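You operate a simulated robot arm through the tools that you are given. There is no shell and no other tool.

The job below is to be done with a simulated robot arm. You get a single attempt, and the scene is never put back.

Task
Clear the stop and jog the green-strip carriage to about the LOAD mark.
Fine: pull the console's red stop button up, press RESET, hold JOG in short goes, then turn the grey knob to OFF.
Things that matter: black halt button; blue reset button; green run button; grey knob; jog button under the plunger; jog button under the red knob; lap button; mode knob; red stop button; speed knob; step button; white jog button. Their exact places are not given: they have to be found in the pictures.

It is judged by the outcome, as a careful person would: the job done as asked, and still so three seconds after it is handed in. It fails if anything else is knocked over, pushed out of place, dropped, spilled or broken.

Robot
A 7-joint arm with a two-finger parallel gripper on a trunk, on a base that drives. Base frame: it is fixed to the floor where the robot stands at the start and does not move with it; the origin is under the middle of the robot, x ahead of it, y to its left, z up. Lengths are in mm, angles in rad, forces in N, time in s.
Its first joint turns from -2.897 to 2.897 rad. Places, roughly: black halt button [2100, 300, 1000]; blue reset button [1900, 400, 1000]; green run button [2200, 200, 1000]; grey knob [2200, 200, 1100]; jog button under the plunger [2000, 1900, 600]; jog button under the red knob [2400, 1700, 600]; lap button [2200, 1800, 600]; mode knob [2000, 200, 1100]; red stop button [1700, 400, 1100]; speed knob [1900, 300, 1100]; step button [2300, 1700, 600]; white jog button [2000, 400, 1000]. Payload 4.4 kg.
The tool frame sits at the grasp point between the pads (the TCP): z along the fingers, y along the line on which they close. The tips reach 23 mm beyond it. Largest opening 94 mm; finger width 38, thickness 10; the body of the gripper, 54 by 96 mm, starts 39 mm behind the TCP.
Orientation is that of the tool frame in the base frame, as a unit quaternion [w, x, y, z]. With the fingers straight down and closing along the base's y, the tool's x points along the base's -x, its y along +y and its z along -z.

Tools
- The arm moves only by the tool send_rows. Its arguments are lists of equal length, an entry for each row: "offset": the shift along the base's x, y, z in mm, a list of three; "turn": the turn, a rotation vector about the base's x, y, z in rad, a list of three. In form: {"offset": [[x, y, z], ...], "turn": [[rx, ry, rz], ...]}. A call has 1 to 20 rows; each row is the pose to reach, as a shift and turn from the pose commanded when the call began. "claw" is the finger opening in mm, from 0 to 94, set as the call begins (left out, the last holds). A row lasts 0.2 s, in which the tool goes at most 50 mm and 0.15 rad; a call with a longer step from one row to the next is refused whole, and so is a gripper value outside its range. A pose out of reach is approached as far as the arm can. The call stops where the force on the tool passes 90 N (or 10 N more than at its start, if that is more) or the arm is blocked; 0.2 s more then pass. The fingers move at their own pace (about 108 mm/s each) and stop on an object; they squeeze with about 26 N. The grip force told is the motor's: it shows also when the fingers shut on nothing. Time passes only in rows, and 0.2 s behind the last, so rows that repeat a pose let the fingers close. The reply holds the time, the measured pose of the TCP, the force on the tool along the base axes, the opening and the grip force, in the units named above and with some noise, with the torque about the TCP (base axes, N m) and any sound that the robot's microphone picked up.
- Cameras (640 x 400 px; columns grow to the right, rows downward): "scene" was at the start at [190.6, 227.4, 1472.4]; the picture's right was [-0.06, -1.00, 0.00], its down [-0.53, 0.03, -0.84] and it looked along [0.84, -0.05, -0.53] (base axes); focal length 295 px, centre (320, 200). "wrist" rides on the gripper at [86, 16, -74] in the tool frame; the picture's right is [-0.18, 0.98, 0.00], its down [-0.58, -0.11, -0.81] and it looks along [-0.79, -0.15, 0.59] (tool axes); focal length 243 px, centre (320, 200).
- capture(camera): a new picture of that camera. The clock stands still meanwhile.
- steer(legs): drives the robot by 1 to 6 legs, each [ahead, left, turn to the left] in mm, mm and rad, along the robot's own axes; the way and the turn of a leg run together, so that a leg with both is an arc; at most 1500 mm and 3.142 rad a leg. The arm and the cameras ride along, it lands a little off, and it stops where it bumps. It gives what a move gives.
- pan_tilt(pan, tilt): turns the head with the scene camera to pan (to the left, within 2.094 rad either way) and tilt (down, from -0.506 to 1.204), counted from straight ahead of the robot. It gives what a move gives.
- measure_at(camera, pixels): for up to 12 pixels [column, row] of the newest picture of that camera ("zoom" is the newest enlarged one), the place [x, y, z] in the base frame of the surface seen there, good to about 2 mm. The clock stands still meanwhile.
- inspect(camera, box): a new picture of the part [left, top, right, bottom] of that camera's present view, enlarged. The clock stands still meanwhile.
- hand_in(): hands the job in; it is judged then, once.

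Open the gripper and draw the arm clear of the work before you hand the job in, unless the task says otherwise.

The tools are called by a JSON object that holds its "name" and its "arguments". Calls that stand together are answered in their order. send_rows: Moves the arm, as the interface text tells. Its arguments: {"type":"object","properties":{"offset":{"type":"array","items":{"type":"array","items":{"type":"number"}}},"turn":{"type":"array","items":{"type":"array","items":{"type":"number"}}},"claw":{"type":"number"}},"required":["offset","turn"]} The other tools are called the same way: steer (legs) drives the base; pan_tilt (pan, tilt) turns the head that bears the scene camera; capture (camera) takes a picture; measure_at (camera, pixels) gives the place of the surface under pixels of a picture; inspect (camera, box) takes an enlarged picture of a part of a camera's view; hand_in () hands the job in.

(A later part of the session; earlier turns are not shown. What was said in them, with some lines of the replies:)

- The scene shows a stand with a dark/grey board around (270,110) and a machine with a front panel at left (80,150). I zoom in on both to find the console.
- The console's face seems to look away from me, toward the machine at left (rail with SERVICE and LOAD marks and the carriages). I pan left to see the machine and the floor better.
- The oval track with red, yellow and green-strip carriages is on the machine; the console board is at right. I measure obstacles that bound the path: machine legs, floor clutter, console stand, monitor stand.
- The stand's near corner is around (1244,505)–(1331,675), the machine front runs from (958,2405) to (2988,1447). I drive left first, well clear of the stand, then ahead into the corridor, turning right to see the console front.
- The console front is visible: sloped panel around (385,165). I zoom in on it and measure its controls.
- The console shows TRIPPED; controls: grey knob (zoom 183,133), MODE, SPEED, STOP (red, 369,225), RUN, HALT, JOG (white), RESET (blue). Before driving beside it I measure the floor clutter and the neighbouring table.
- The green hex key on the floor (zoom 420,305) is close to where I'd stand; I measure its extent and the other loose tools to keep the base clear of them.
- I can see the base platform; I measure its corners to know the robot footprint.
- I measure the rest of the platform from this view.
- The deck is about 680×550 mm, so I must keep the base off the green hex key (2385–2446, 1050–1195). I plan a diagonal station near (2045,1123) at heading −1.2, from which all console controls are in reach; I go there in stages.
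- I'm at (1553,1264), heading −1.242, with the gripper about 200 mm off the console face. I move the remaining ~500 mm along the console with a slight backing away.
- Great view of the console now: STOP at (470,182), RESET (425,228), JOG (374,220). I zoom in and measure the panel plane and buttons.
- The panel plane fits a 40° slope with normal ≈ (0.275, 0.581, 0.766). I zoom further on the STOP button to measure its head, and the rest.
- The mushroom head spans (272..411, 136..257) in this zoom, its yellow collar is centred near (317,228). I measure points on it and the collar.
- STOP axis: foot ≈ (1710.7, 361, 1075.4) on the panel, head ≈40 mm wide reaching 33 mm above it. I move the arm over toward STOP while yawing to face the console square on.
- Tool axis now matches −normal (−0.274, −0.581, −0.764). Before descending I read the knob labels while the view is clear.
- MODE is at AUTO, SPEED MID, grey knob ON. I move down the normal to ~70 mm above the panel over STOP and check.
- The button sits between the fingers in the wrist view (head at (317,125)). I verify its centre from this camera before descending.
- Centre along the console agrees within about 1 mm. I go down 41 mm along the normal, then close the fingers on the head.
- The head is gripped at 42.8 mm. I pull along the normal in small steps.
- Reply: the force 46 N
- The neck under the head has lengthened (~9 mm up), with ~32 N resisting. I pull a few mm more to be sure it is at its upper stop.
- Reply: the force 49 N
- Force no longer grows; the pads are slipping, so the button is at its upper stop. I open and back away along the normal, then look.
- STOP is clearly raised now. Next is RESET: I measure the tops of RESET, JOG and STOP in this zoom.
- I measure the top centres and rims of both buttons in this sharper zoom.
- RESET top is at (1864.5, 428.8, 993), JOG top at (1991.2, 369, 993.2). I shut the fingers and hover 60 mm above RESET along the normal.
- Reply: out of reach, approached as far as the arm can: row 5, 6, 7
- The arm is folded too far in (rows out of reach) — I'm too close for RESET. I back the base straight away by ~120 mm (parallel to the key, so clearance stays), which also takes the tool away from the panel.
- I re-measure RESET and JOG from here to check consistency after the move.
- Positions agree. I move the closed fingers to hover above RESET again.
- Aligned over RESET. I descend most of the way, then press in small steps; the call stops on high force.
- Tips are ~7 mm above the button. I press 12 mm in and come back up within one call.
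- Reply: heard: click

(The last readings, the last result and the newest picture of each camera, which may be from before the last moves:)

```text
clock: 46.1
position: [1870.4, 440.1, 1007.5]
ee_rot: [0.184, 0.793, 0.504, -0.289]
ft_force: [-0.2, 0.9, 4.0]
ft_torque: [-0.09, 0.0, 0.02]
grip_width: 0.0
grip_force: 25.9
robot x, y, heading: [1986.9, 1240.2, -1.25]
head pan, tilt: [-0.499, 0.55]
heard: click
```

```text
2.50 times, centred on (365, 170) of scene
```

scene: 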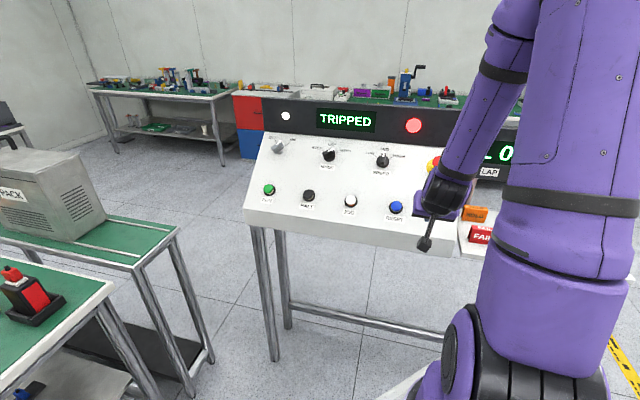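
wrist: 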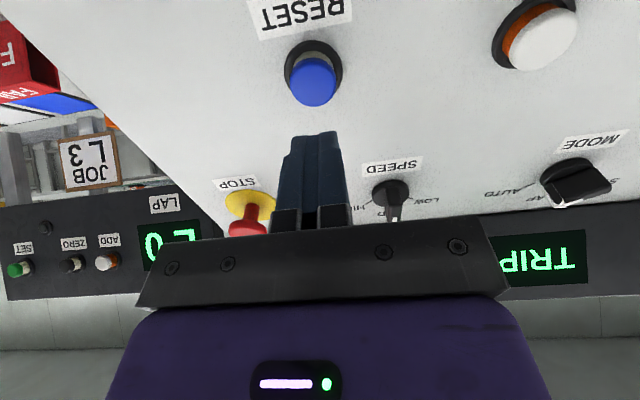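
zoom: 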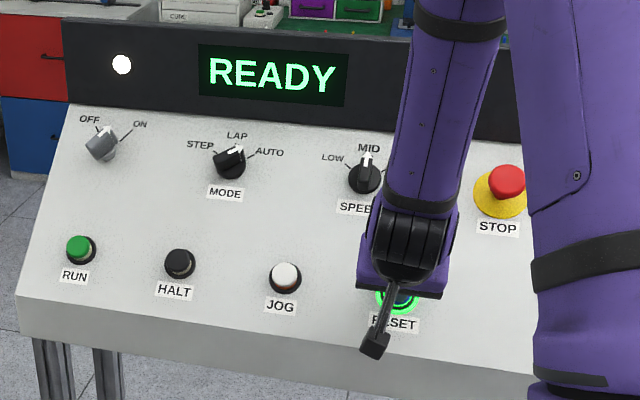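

Display reads READY after a click. I lift off RESET and move to hover above JOG.

{"name": "send_rows", "arguments": {"offset": [[5.5, 11.6, 15.3], [11, 23.3, 30.6], [16.5, 34.9, 46], [58.7, 15, 46], [100.9, -5, 46], [143.2, -24.9, 46.2], [143.2, -24.9, 46.2]], "turn": [[0, 0, 0], [0, 0, 0], [0, 0, 0], [0, 0, 0], [0, 0, 0], [0, 0, 0], [0, 0, 0]]}}

{"name": "capture", "arguments": {"camera": "wrist"}}

{"name": "pan_tilt", "arguments": {"pan": 2.09, "tilt": 0.45}}

{"name": "capture", "arguments": {"camera": "scene"}}

```text
clock: 47.7
position: [2016.0, 413.9, 1055.7]
ee_rot: [0.184, 0.793, 0.505, -0.288]
ft_force: [-0.4, -0.8, -0.2]
ft_torque: [-0.01, 0.01, 0.01]
grip_width: 0.0
grip_force: 25.8
robot x, y, heading: [1987.5, 1243.4, -1.255]
head pan, tilt: [-0.499, 0.55]
```

```text
taken
```

wrist: 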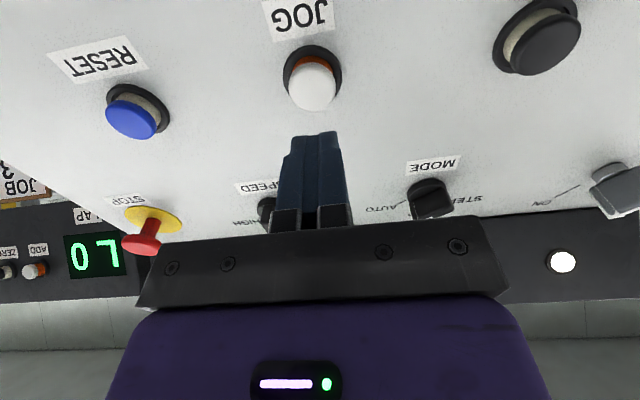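

```text
clock: 50.0
position: [2015.8, 413.2, 1054.1]
ee_rot: [0.183, 0.793, 0.504, -0.288]
ft_force: [0.0, -0.8, 0.4]
ft_torque: [-0.03, -0.01, 0.0]
grip_width: 0.0
grip_force: 25.8
robot x, y, heading: [1989.0, 1236.2, -1.254]
head pan, tilt: [2.089, 0.45]
```

```text
taken
```

scene: 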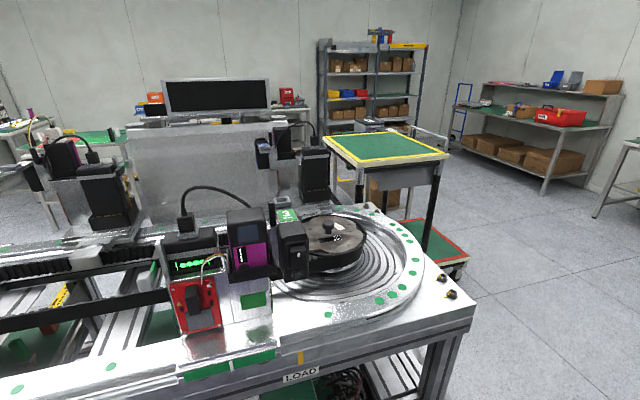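

The green-strip carriage (base 180–277, row ~365) is just left of the yellow LOAD tick at (301,359). I zoom and measure both.

{"name": "pan_tilt", "arguments": {"pan": 2.09, "tilt": 0.6}}

{"name": "inspect", "arguments": {"camera": "scene", "box": [100, 150, 420, 350]}}

```text
clock: 50.7
position: [2014.5, 414.9, 1054.6]
ee_rot: [0.184, 0.793, 0.504, -0.288]
ft_force: [-0.1, 0.0, -0.4]
ft_torque: [0.01, 0.01, 0.0]
grip_width: 0.0
grip_force: 26.2
robot x, y, heading: [1988.0, 1241.1, -1.253]
head pan, tilt: [2.089, 0.6]
```

```text
2.00 times, centred on (260, 250) of scene
```

zoom: 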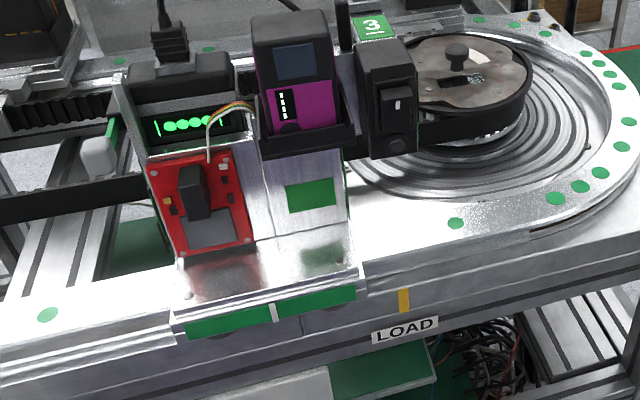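

The carriage has a white index line at (273,312) between its green strips; the LOAD tick is at (404,300). I measure both.

{"name": "measure_at", "arguments": {"camera": "zoom", "pixels": [[273, 312], [404, 293], [404, 308], [188, 330], [354, 294], [47, 314], [456, 223], [555, 198], [402, 330]]}}

```text
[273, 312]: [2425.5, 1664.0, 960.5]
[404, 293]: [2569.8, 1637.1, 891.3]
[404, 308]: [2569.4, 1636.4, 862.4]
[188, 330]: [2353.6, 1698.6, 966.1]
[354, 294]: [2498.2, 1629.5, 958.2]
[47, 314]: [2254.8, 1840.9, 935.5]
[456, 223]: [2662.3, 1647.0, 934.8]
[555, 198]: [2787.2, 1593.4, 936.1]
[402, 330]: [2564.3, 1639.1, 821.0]
```

The carriage index needs to move ≈142 mm toward +u (to the right) to LOAD. I lower the tips to ~7 mm above JOG.

{"name": "send_rows", "arguments": {"offset": [[-5, -10.6, -14], [-10, -21.3, -28], [-13.7, -29.1, -38.3], [-13.7, -29.1, -38.3]], "turn": [[0, 0, 0], [0, 0, 0], [0, 0, 0], [0, 0, 0]]}}

{"name": "capture", "arguments": {"camera": "wrist"}}

```text
clock: 51.7
position: [2000.1, 386.1, 1014.0]
ee_rot: [0.183, 0.793, 0.505, -0.288]
ft_force: [0.0, 0.0, 1.1]
ft_torque: [0.0, -0.01, 0.0]
grip_width: 0.0
grip_force: 26.4
robot x, y, heading: [1985.9, 1237.8, -1.252]
head pan, tilt: [2.089, 0.6]
```

```text
taken
```

wrist: 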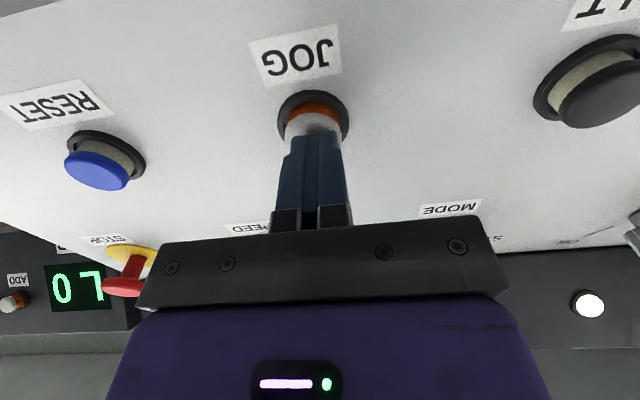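

Fingers are centred on JOG. First short go: press ~10 mm down for about one row and lift.

{"name": "send_rows", "arguments": {"offset": [[-1.4, -2.9, -3.8], [-2.75, -5.8, -7.7], [0, 0, 0]], "turn": [[0, 0, 0], [0, 0, 0], [0, 0, 0]]}}

{"name": "inspect", "arguments": {"camera": "scene", "box": [100, 150, 420, 350]}}

{"name": "measure_at", "arguments": {"camera": "zoom", "pixels": [[273, 312], [404, 293]]}}

```text
clock: 52.5
position: [1999.7, 385.1, 1015.0]
ee_rot: [0.182, 0.794, 0.504, -0.288]
ft_force: [0.2, 0.4, -0.1]
ft_torque: [-0.01, -0.02, 0.0]
grip_width: 0.2
grip_force: 25.6
robot x, y, heading: [1988.4, 1237.0, -1.258]
head pan, tilt: [2.089, 0.6]
heard: click
```

```text
2.00 times, centred on (260, 250) of scene
```

zoom: 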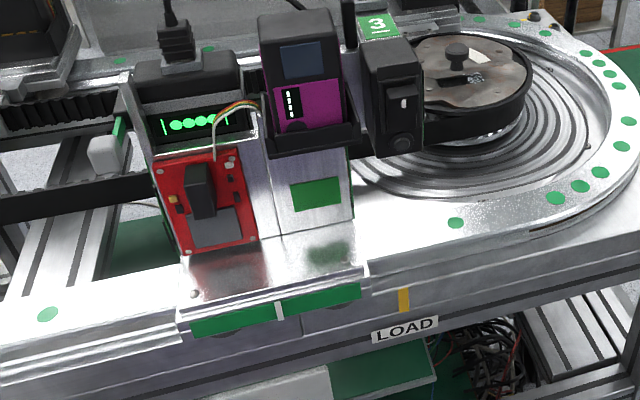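

```text
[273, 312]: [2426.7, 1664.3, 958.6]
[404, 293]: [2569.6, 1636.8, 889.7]
```

It moved a few mm right — the correct direction (index now at ~(279,311)). I hold JOG for about 1 s and check.

{"name": "send_rows", "arguments": {"offset": [[-1.4, -2.9, -3.8], [-2.75, -5.8, -7.7], [-2.75, -5.8, -7.7], [-2.75, -5.8, -7.7], [-2.75, -5.8, -7.7], [-2.75, -5.8, -7.7], [0, 0, 0]], "turn": [[0, 0, 0], [0, 0, 0], [0, 0, 0], [0, 0, 0], [0, 0, 0], [0, 0, 0], [0, 0, 0]]}}

{"name": "inspect", "arguments": {"camera": "scene", "box": [100, 150, 420, 350]}}

```text
clock: 54.1
position: [1998.9, 385.3, 1013.2]
ee_rot: [0.183, 0.793, 0.504, -0.288]
ft_force: [0.3, -0.5, -0.4]
ft_torque: [0.03, -0.02, 0.04]
grip_width: 0.0
grip_force: 26.1
robot x, y, heading: [1990.0, 1241.7, -1.254]
head pan, tilt: [2.089, 0.6]
heard: click
```

```text
2.00 times, centred on (260, 250) of scene
```

zoom: 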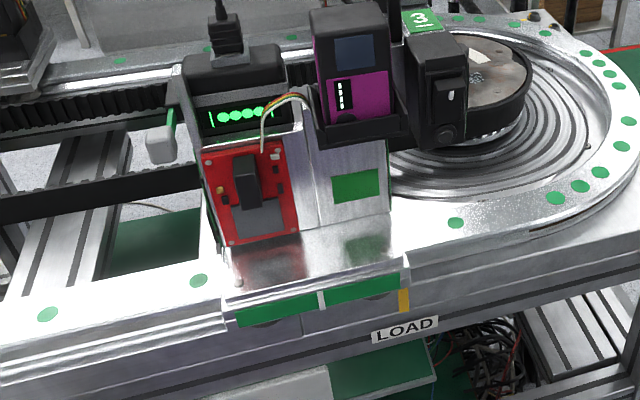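

Index now at (321,299). I measure the remaining distance.

{"name": "measure_at", "arguments": {"camera": "zoom", "pixels": [[321, 298], [404, 295], [404, 290], [404, 305]]}}

```text
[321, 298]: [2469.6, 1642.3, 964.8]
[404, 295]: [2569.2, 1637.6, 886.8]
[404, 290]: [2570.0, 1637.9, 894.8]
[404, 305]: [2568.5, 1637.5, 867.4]
```

About 93 mm remain; speed is ≈44 mm/s. Next go: hold 8 rows (≈68 mm).

{"name": "send_rows", "arguments": {"offset": [[-1.4, -2.9, -3.8], [-2.75, -5.8, -7.7], [-2.75, -5.8, -7.7], [-2.75, -5.8, -7.7], [-2.75, -5.8, -7.7], [-2.75, -5.8, -7.7], [-2.75, -5.8, -7.7], [-2.75, -5.8, -7.7], [-2.75, -5.8, -7.7], [0, 0, 0]], "turn": [[0, 0, 0], [0, 0, 0], [0, 0, 0], [0, 0, 0], [0, 0, 0], [0, 0, 0], [0, 0, 0], [0, 0, 0], [0, 0, 0], [0, 0, 0]]}}

{"name": "inspect", "arguments": {"camera": "scene", "box": [100, 150, 420, 350]}}

```text
clock: 56.3
position: [2000.8, 384.4, 1013.2]
ee_rot: [0.182, 0.793, 0.504, -0.288]
ft_force: [0.4, 0.5, 0.7]
ft_torque: [0.05, 0.03, 0.01]
grip_width: 0.0
grip_force: 26.0
robot x, y, heading: [1986.7, 1239.4, -1.251]
head pan, tilt: [2.089, 0.6]
heard: click
```

```text
2.00 times, centred on (260, 250) of scene
```

zoom: 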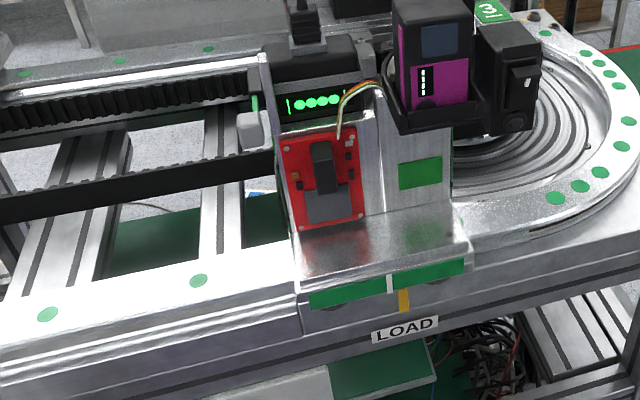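

The index is at (390,283), close to the tick at (404,300). I measure the remainder in a larger zoom.

{"name": "inspect", "arguments": {"camera": "scene", "box": [255, 260, 345, 316]}}

{"name": "measure_at", "arguments": {"camera": "scene", "pixels": [[295, 291]]}}

```text
7.11 times, centred on (300, 288) of scene
```

zoom: 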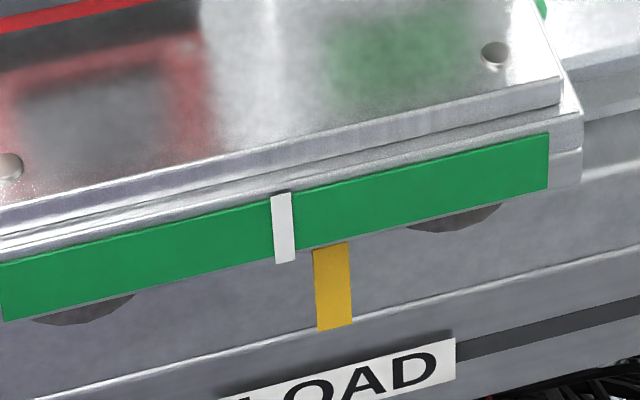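

```text
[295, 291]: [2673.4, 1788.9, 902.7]
```

{"name": "measure_at", "arguments": {"camera": "zoom", "pixels": [[283, 220], [284, 250], [332, 265], [333, 300], [5, 290], [545, 160]]}}

```text
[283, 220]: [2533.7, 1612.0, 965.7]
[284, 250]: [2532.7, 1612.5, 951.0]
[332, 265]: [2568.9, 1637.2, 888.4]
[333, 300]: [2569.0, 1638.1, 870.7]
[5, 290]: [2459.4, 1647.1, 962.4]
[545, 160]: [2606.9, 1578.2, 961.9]
```

About 21.5 mm remain. I hold for 2 rows (~16 mm).

{"name": "send_rows", "arguments": {"offset": [[-1.4, -2.9, -3.8], [-2.75, -5.8, -7.7], [-2.75, -5.8, -7.7], [0, 0, 0]], "turn": [[0, 0, 0], [0, 0, 0], [0, 0, 0], [0, 0, 0]]}}

{"name": "inspect", "arguments": {"camera": "scene", "box": [255, 260, 345, 316]}}

```text
clock: 57.3
position: [2000.1, 386.2, 1014.3]
ee_rot: [0.183, 0.793, 0.504, -0.289]
ft_force: [0.4, -0.4, -0.7]
ft_torque: [0.02, -0.03, 0.01]
grip_width: 0.0
grip_force: 26.1
robot x, y, heading: [1986.3, 1239.9, -1.259]
head pan, tilt: [2.089, 0.6]
heard: click
```

```text
7.11 times, centred on (300, 288) of scene
```

zoom: 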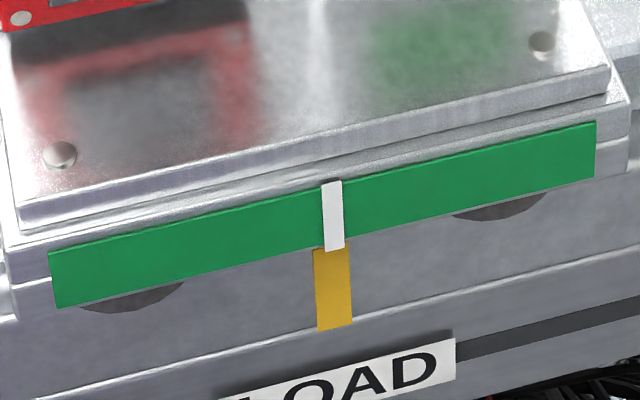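

The white index (333,215) now sits nearly over the tick (332,285). I measure the actual offset to correct for perspective.

{"name": "measure_at", "arguments": {"camera": "zoom", "pixels": [[333, 205], [334, 235], [332, 265], [333, 300]]}}

```text
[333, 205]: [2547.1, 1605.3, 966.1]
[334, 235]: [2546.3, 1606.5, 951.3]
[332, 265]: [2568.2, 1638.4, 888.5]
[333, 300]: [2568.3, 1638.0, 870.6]
```

About 6 mm short; one single tap (~7 mm) brings it on the mark.

{"name": "send_rows", "arguments": {"offset": [[-1.4, -2.9, -3.8], [-2.75, -5.8, -7.7], [0, 0, 0]], "turn": [[0, 0, 0], [0, 0, 0], [0, 0, 0]]}}

{"name": "inspect", "arguments": {"camera": "scene", "box": [255, 260, 345, 316]}}

```text
clock: 58.1
position: [1999.8, 384.8, 1015.1]
ee_rot: [0.183, 0.793, 0.504, -0.288]
ft_force: [-0.5, 0.4, -0.6]
ft_torque: [0.03, 0.0, 0.03]
grip_width: 0.1
grip_force: 25.9
robot x, y, heading: [1986.7, 1237.1, -1.254]
head pan, tilt: [2.089, 0.6]
heard: click
```

```text
7.11 times, centred on (300, 288) of scene
```

zoom: 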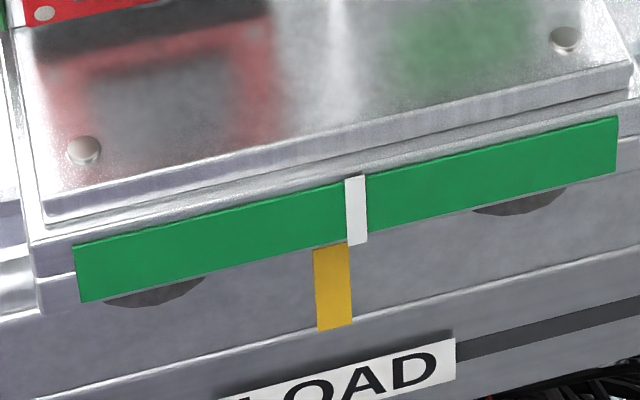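

I measure once more, then lift away from JOG along the normal.

{"name": "measure_at", "arguments": {"camera": "zoom", "pixels": [[356, 200], [357, 230], [332, 265], [333, 300]]}}

{"name": "send_rows", "arguments": {"offset": [[8, 17, 23], [19, 41, 54], [30, 64, 84], [41, 87, 115]], "turn": [[0, 0, 0], [0, 0, 0], [0, 0, 0], [0, 0, 0]]}}

{"name": "pan_tilt", "arguments": {"pan": -0.3, "tilt": 0.55}}

{"name": "capture", "arguments": {"camera": "scene"}}

```text
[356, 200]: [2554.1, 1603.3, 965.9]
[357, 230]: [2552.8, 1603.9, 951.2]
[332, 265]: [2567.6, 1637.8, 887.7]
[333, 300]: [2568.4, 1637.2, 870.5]
```

```text
clock: 59.1
position: [2040.1, 475.4, 1129.2]
ee_rot: [0.182, 0.794, 0.504, -0.288]
ft_force: [-0.7, -0.6, -0.6]
ft_torque: [-0.02, 0.03, 0.03]
grip_width: 0.0
grip_force: 25.7
robot x, y, heading: [1988.9, 1239.2, -1.256]
head pan, tilt: [2.089, 0.6]
```

```text
clock: 61.3
position: [2039.2, 475.6, 1129.7]
ee_rot: [0.183, 0.793, 0.504, -0.289]
ft_force: [-0.3, -0.5, 0.7]
ft_torque: [0.01, -0.02, -0.01]
grip_width: 0.2
grip_force: 26.2
robot x, y, heading: [1993.9, 1235.5, -1.254]
head pan, tilt: [-0.3, 0.55]
```

```text
taken
```

scene: 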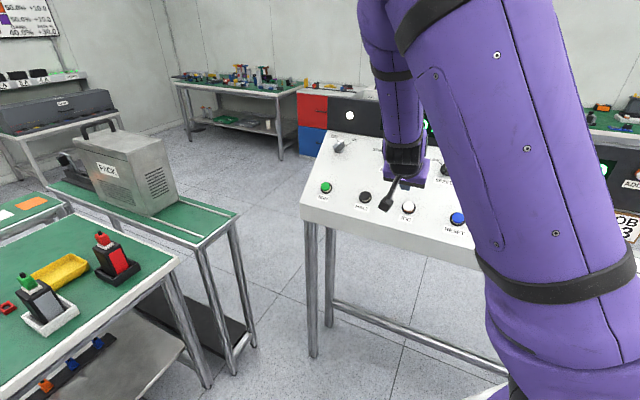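

The carriage index is within ~2 mm of LOAD. Now the grey knob: it is ~850 mm from the arm, so I drive ~150 mm forward (clear of key and console), tool staying >100 mm above the panel.

{"name": "steer", "arguments": {"legs": [[140, 0, 0]]}}

{"name": "pan_tilt", "arguments": {"pan": -0.35, "tilt": 0.6}}

{"name": "capture", "arguments": {"camera": "scene"}}

```text
clock: 62.6
position: [2088.7, 340.4, 1129.4]
ee_rot: [0.182, 0.793, 0.505, -0.289]
ft_force: [-0.4, -0.3, 0.6]
ft_torque: [0.01, 0.01, -0.01]
grip_width: 0.0
grip_force: 26.0
robot x, y, heading: [2033.0, 1100.2, -1.246]
head pan, tilt: [-0.3, 0.55]
```

```text
clock: 63.3
position: [2088.4, 339.8, 1131.3]
ee_rot: [0.184, 0.792, 0.506, -0.287]
ft_force: [0.7, 1.0, 1.3]
ft_torque: [-0.03, 0.0, 0.0]
grip_width: 0.0
grip_force: 25.5
robot x, y, heading: [2033.3, 1105.7, -1.247]
head pan, tilt: [-0.351, 0.6]
```

```text
taken
```

scene: 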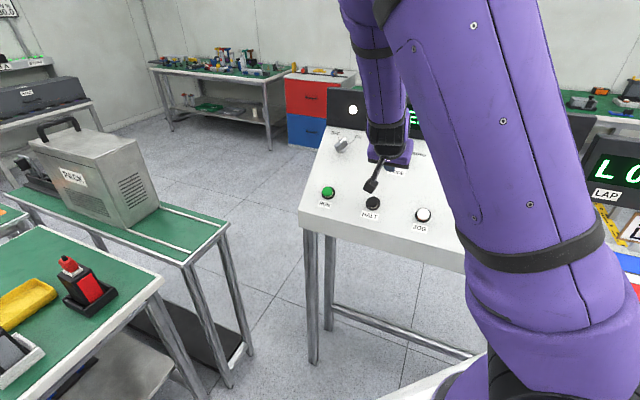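

I zoom on the grey knob at (342,143).

{"name": "inspect", "arguments": {"camera": "scene", "box": [315, 120, 375, 165]}}

{"name": "capture", "arguments": {"camera": "wrist"}}

```text
8.89 times, centred on (345, 142) of scene
```

zoom: 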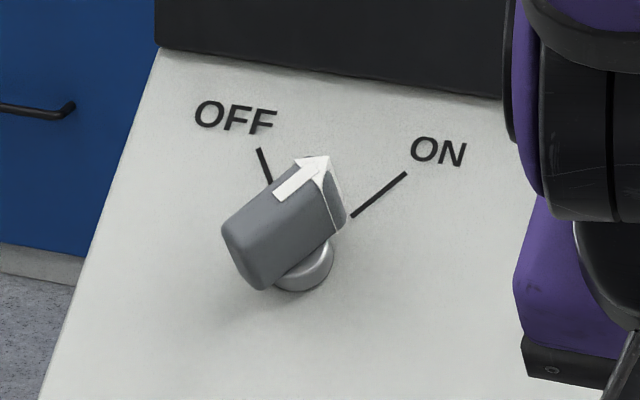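

```text
taken
```

wrist: 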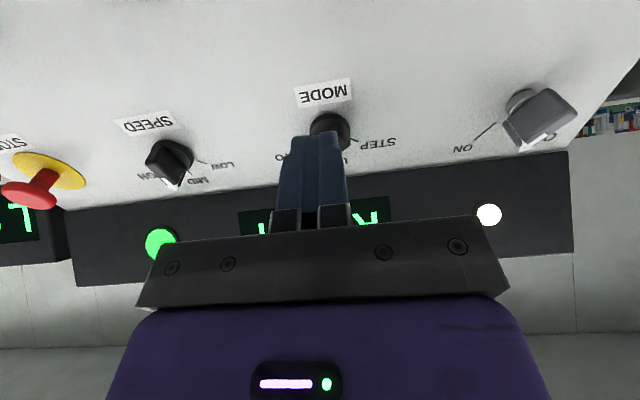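

The knob is a bar handle on a round stem, pointing along the ON tick. I measure handle corners, stem and the tick lines.

{"name": "measure_at", "arguments": {"camera": "zoom", "pixels": [[228, 235], [260, 282], [297, 168], [335, 225], [282, 222], [310, 275], [300, 290], [258, 150], [271, 182], [405, 173], [353, 215], [335, 185]]}}

```text
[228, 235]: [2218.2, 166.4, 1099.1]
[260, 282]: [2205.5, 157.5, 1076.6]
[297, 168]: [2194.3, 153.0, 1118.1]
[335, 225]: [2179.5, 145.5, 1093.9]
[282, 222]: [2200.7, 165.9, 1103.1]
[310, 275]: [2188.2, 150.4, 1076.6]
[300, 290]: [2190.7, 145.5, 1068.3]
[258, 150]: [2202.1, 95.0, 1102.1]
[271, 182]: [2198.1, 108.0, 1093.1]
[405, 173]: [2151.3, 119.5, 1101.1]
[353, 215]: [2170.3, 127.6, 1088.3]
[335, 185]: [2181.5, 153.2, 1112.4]
```

Knob axis in panel coordinates works out to world ≈ (2202, 162) at the handle top (45 mm above panel), ON/OFF at ±34° about the slope line, handle about 12 mm thick. I open the fingers and move to hover above it, turned −34° to line up with the handle.

{"name": "send_rows", "arguments": {"offset": [[27, -26, 10], [54, -52, 20], [82, -78, 29], [109, -104, 38], [137, -129, 44], [137, -129, 44]], "turn": [[-0.033, -0.069, -0.091], [-0.065, -0.138, -0.182], [-0.098, -0.207, -0.272], [-0.13, -0.276, -0.363], [-0.163, -0.345, -0.454], [-0.163, -0.345, -0.454]], "claw": 60}}

{"name": "capture", "arguments": {"camera": "wrist"}}

{"name": "capture", "arguments": {"camera": "scene"}}

```text
clock: 64.7
position: [2225.7, 210.8, 1174.2]
ee_rot: [0.261, 0.905, 0.252, -0.222]
ft_force: [0.1, -0.2, -0.3]
ft_torque: [0.02, 0.01, 0.0]
grip_width: 60.0
grip_force: 0.1
robot x, y, heading: [2032.4, 1100.6, -1.253]
head pan, tilt: [-0.351, 0.6]
```

```text
taken
```

wrist: 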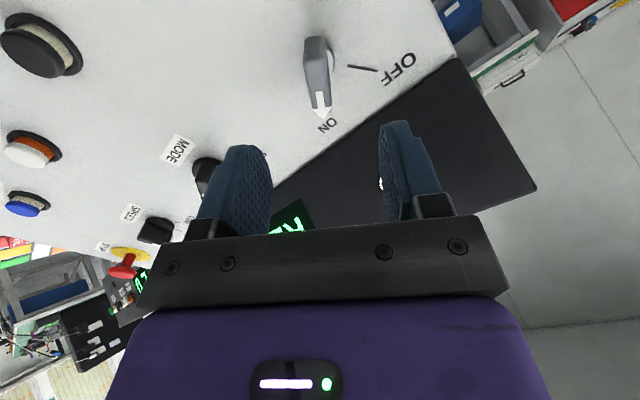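

```text
taken
```

scene: 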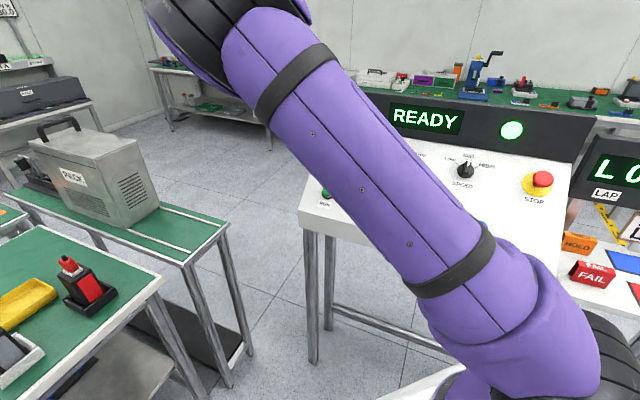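

The wrist view shows the handle at (318,75) pointing to ON, roughly aligned. I zoom and measure its sides for accurate centring.

{"name": "inspect", "arguments": {"camera": "wrist", "box": [270, 25, 370, 135]}}

```text
3.64 times, centred on (320, 80) of wrist
```

zoom: 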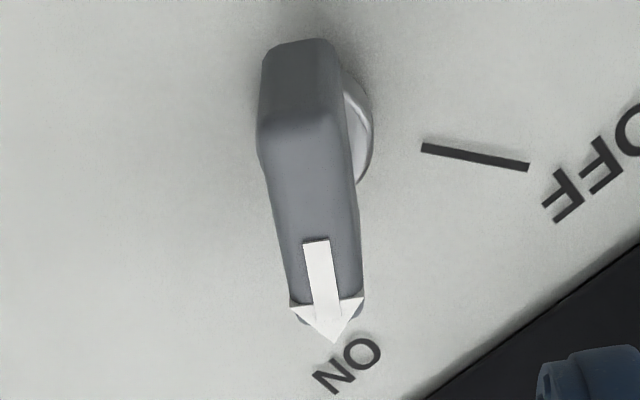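

I measure the top-face edges and arrow of the handle.

{"name": "measure_at", "arguments": {"camera": "zoom", "pixels": [[268, 145], [338, 145], [303, 130], [275, 200], [350, 200], [312, 200], [293, 280], [355, 280], [322, 275], [330, 310], [300, 70], [362, 150]]}}

```text
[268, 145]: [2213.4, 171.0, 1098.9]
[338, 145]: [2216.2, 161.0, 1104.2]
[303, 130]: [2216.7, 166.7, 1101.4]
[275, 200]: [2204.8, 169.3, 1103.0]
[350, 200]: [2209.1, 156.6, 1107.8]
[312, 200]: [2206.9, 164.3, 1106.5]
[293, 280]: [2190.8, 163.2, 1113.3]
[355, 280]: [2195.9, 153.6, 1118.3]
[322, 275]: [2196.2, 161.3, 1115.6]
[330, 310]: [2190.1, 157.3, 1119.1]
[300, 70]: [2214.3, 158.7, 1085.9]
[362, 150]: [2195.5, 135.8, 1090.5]
```

Handle centreline passes through the computed axis (14 mm thick, 37° tilt). I descend along the normal to the handle with fingers at 60 mm.

{"name": "send_rows", "arguments": {"offset": [[-8, -16.6, -22], [-16, -33, -44], [-20, -41.5, -55], [-23.6, -49.1, -65.2], [-23.6, -49.1, -65.2]], "turn": [[0, 0, 0], [0, 0, 0], [0, 0, 0], [0, 0, 0], [0, 0, 0]]}}

{"name": "capture", "arguments": {"camera": "wrist"}}

```text
clock: 65.9
position: [2202.4, 163.4, 1107.9]
ee_rot: [0.261, 0.905, 0.252, -0.223]
ft_force: [0.0, 0.1, -0.4]
ft_torque: [-0.01, -0.01, -0.02]
grip_width: 60.4
grip_force: 0.0
robot x, y, heading: [2039.1, 1104.3, -1.25]
head pan, tilt: [-0.351, 0.6]
```

```text
taken
```

wrist: 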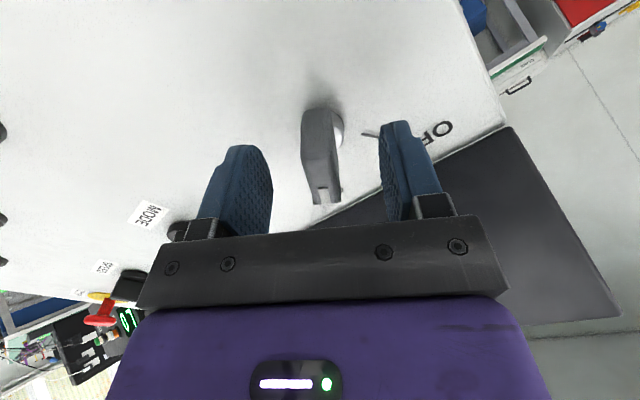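

The handle is between the fingers at (320,155). I close on it.

{"name": "send_rows", "arguments": {"offset": [[0, 0, 0], [0, 0, 0], [0, 0, 0], [0, 0, 0]], "turn": [[0, 0, 0], [0, 0, 0], [0, 0, 0], [0, 0, 0]], "claw": 5}}

{"name": "capture", "arguments": {"camera": "wrist"}}

```text
clock: 66.9
position: [2202.4, 164.3, 1107.2]
ee_rot: [0.26, 0.905, 0.253, -0.222]
ft_force: [5.6, -10.9, 6.2]
ft_torque: [0.66, 0.02, -0.27]
grip_width: 15.2
grip_force: 44.9
robot x, y, heading: [2034.6, 1106.0, -1.25]
head pan, tilt: [-0.351, 0.6]
```

```text
taken
```

wrist: 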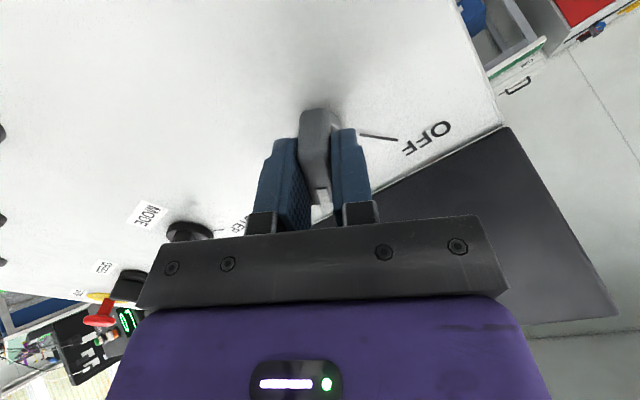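

Gripped at 15.2 mm. I turn it +0.61 rad about the panel normal (toward OFF) as a first half and check.

{"name": "send_rows", "arguments": {"offset": [[0, 0, 0], [0, 0, 0], [0, 0, 0], [0, 0, 0], [0, 0, 0], [0, 0, 0]], "turn": [[0.0335, 0.0709, 0.0935], [0.067, 0.142, 0.187], [0.1, 0.213, 0.28], [0.134, 0.284, 0.374], [0.168, 0.355, 0.467], [0.168, 0.355, 0.467]]}}

{"name": "capture", "arguments": {"camera": "wrist"}}

```text
clock: 68.3
position: [2201.1, 164.0, 1107.5]
ee_rot: [0.178, 0.789, 0.512, -0.289]
ft_force: [-4.2, 16.5, -12.6]
ft_torque: [-0.02, 0.35, -0.24]
grip_width: 14.9
grip_force: 45.1
robot x, y, heading: [2033.3, 1103.3, -1.248]
head pan, tilt: [-0.351, 0.6]
```

```text
taken
```

wrist: 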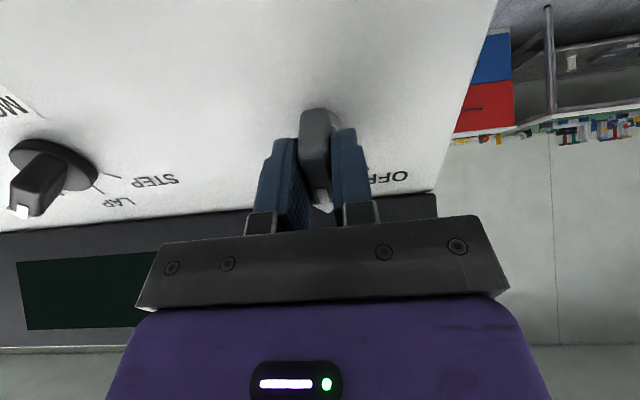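

The handle follows and the display has gone dark. I turn the second half to reach the OFF tick.

{"name": "send_rows", "arguments": {"offset": [[0, 0, 0], [0, 0, 0], [0, 0, 0], [0, 0, 0], [0, 0, 0], [0, 0, 0]], "turn": [[0.0335, 0.0709, 0.0935], [0.067, 0.142, 0.187], [0.1, 0.213, 0.28], [0.134, 0.284, 0.374], [0.168, 0.355, 0.467], [0.168, 0.355, 0.467]]}}

{"name": "capture", "arguments": {"camera": "wrist"}}

```text
clock: 69.7
position: [2201.1, 162.9, 1108.6]
ee_rot: [0.085, 0.598, 0.726, -0.329]
ft_force: [-10.8, 32.4, -12.6]
ft_torque: [-0.06, -0.33, -1.37]
grip_width: 15.0
grip_force: 45.4
robot x, y, heading: [2033.6, 1100.4, -1.252]
head pan, tilt: [-0.351, 0.6]
```

```text
taken
```

wrist: 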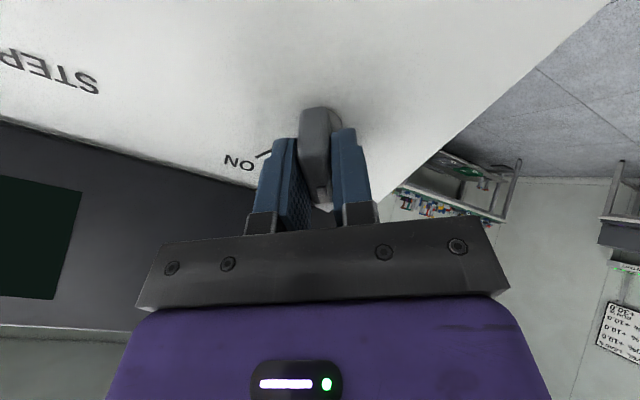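

Torque about the axis (~1.4 N m) shows the end stop at OFF. I open the fingers and back off along the normal.

{"name": "send_rows", "arguments": {"offset": [[0, 0, 0], [0, 0, 0], [0, 0, 0], [5, 11, 15], [12, 26, 34], [23, 49, 65], [33, 70, 92]], "turn": [[0, 0, 0], [0, 0, 0], [0, 0, 0], [0, 0, 0], [0, 0, 0], [0, 0, 0], [0, 0, 0]], "claw": 60}}

{"name": "capture", "arguments": {"camera": "wrist"}}

{"name": "capture", "arguments": {"camera": "scene"}}

```text
clock: 71.3
position: [2234.1, 232.0, 1198.5]
ee_rot: [0.083, 0.598, 0.726, -0.329]
ft_force: [-0.5, 0.3, -0.8]
ft_torque: [0.02, 0.01, 0.03]
grip_width: 60.0
grip_force: 0.1
robot x, y, heading: [2030.6, 1104.5, -1.248]
head pan, tilt: [-0.351, 0.6]
```

```text
taken
```

wrist: 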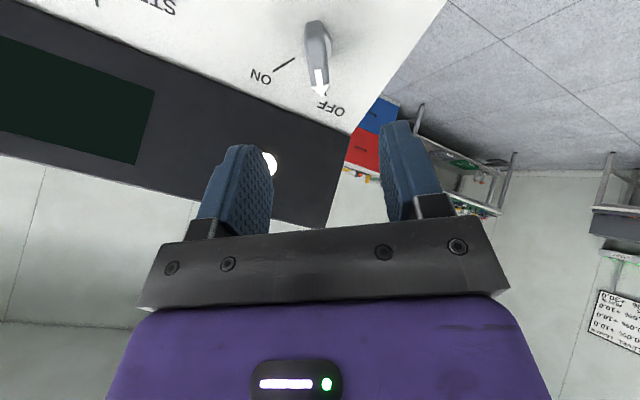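

```text
taken
```

scene: 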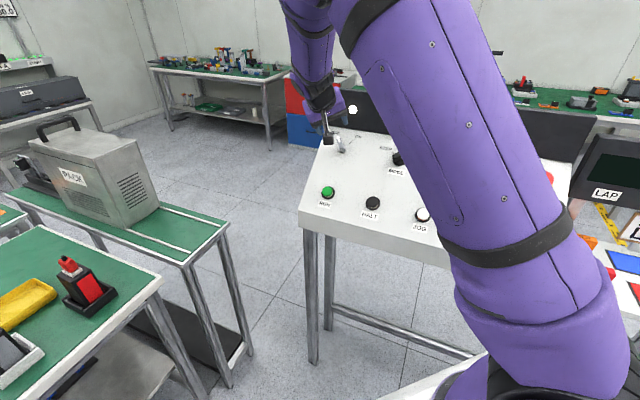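

The knob points at OFF and the display is dark. I draw the arm up and away and back the base off, then check the carriage and the panel.

{"name": "send_rows", "arguments": {"offset": [[10, 25, 30], [15, 50, 60], [10, 90, 80], [0, 130, 95], [-10, 160, 100]], "turn": [[0, 0, 0], [0, 0, 0], [0, 0, 0], [0, 0, 0], [0, 0, 0]], "claw": 94}}

{"name": "steer", "arguments": {"legs": [[-130, 0, 0]]}}

{"name": "pan_tilt", "arguments": {"pan": -0.45, "tilt": 0.5}}

{"name": "capture", "arguments": {"camera": "scene"}}

{"name": "inspect", "arguments": {"camera": "scene", "box": [240, 90, 480, 240]}}

{"name": "pan_tilt", "arguments": {"pan": 2.09, "tilt": 0.6}}

{"name": "capture", "arguments": {"camera": "scene"}}

```text
clock: 72.5
position: [2223.7, 391.2, 1300.9]
ee_rot: [0.083, 0.597, 0.726, -0.331]
ft_force: [1.1, -0.4, -1.0]
ft_torque: [0.0, 0.03, -0.04]
grip_width: 93.8
grip_force: 0.2
robot x, y, heading: [2035.2, 1105.6, -1.25]
head pan, tilt: [-0.351, 0.6]
```

```text
clock: 73.8
position: [2182.4, 514.1, 1301.1]
ee_rot: [0.085, 0.597, 0.726, -0.33]
ft_force: [-0.1, 0.5, 0.5]
ft_torque: [0.01, 0.02, -0.02]
grip_width: 94.0
grip_force: 0.1
robot x, y, heading: [1992.6, 1228.2, -1.249]
head pan, tilt: [-0.351, 0.6]
```

```text
clock: 74.4
position: [2182.8, 513.8, 1301.2]
ee_rot: [0.085, 0.597, 0.727, -0.33]
ft_force: [-0.1, -0.6, 0.1]
ft_torque: [0.0, -0.02, 0.01]
grip_width: 94.2
grip_force: 0.1
robot x, y, heading: [1995.1, 1224.6, -1.244]
head pan, tilt: [-0.45, 0.499]
```

```text
taken
```

scene: 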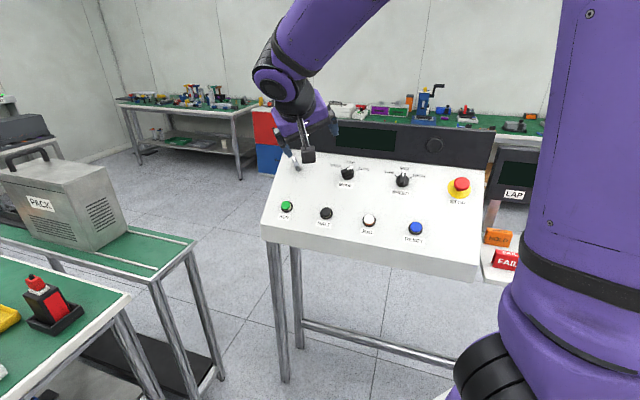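

```text
2.67 times, centred on (360, 165) of scene
```

zoom: 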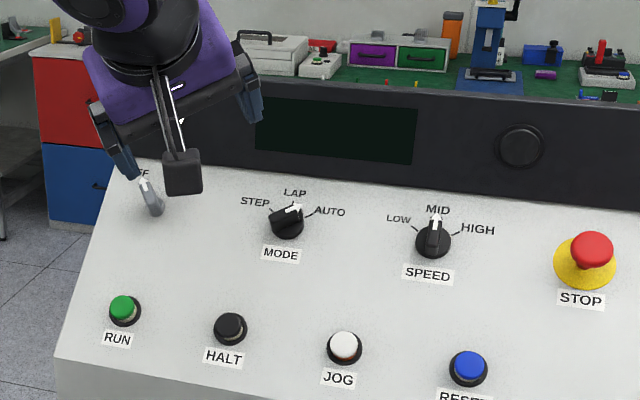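

```text
clock: 76.7
position: [2183.9, 514.3, 1300.9]
ee_rot: [0.085, 0.597, 0.727, -0.33]
ft_force: [0.7, -0.8, 0.0]
ft_torque: [-0.01, 0.01, 0.01]
grip_width: 94.2
grip_force: 0.0
robot x, y, heading: [1993.1, 1224.8, -1.245]
head pan, tilt: [2.089, 0.6]
```

```text
taken
```

scene: 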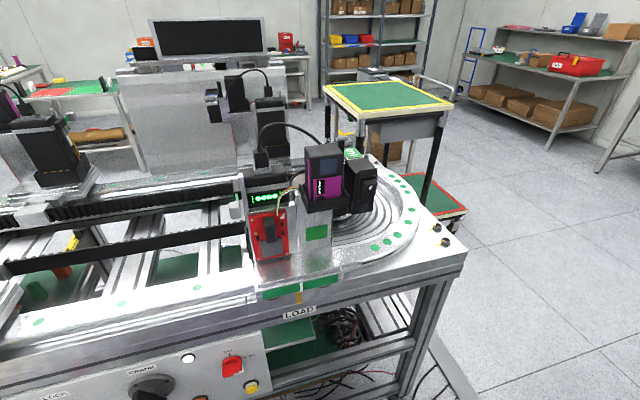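

Carriage index (≈(299,288)) stands over the LOAD tick, STOP is up, the knob is at OFF and the display is dark; gripper is open and clear. I hand the job in.

{"name": "hand_in", "arguments": {}}

```text
The job is handed in.
```

The green-strip carriage is parked at the LOAD mark, with its white index line about 2 mm past the yellow tick, and the job is handed in.

- **Stop:** I pulled the console's red STOP button up to its upper limit, and it is still raised.
- **Reset:** Pressing RESET clicked and changed the display from TRIPPED to READY.
- **Jog:** Five short holds of JOG moved the carriage about 142 mm to the right, onto the mark.
- **Power:** I turned the grey knob to OFF, and the console display went dark. The LAP counter's display next to it went dark too. A white lamp on the console was still lit afterwards.

The mode and speed knobs were left as found, at AUTO and MID. The arm never hit anything, and no base move stopped on a bump. I kept the base about 70–100 mm from the green hex key on the floor by measurement, but did not check the key again before handing in. The gripper is open and clear of the console.
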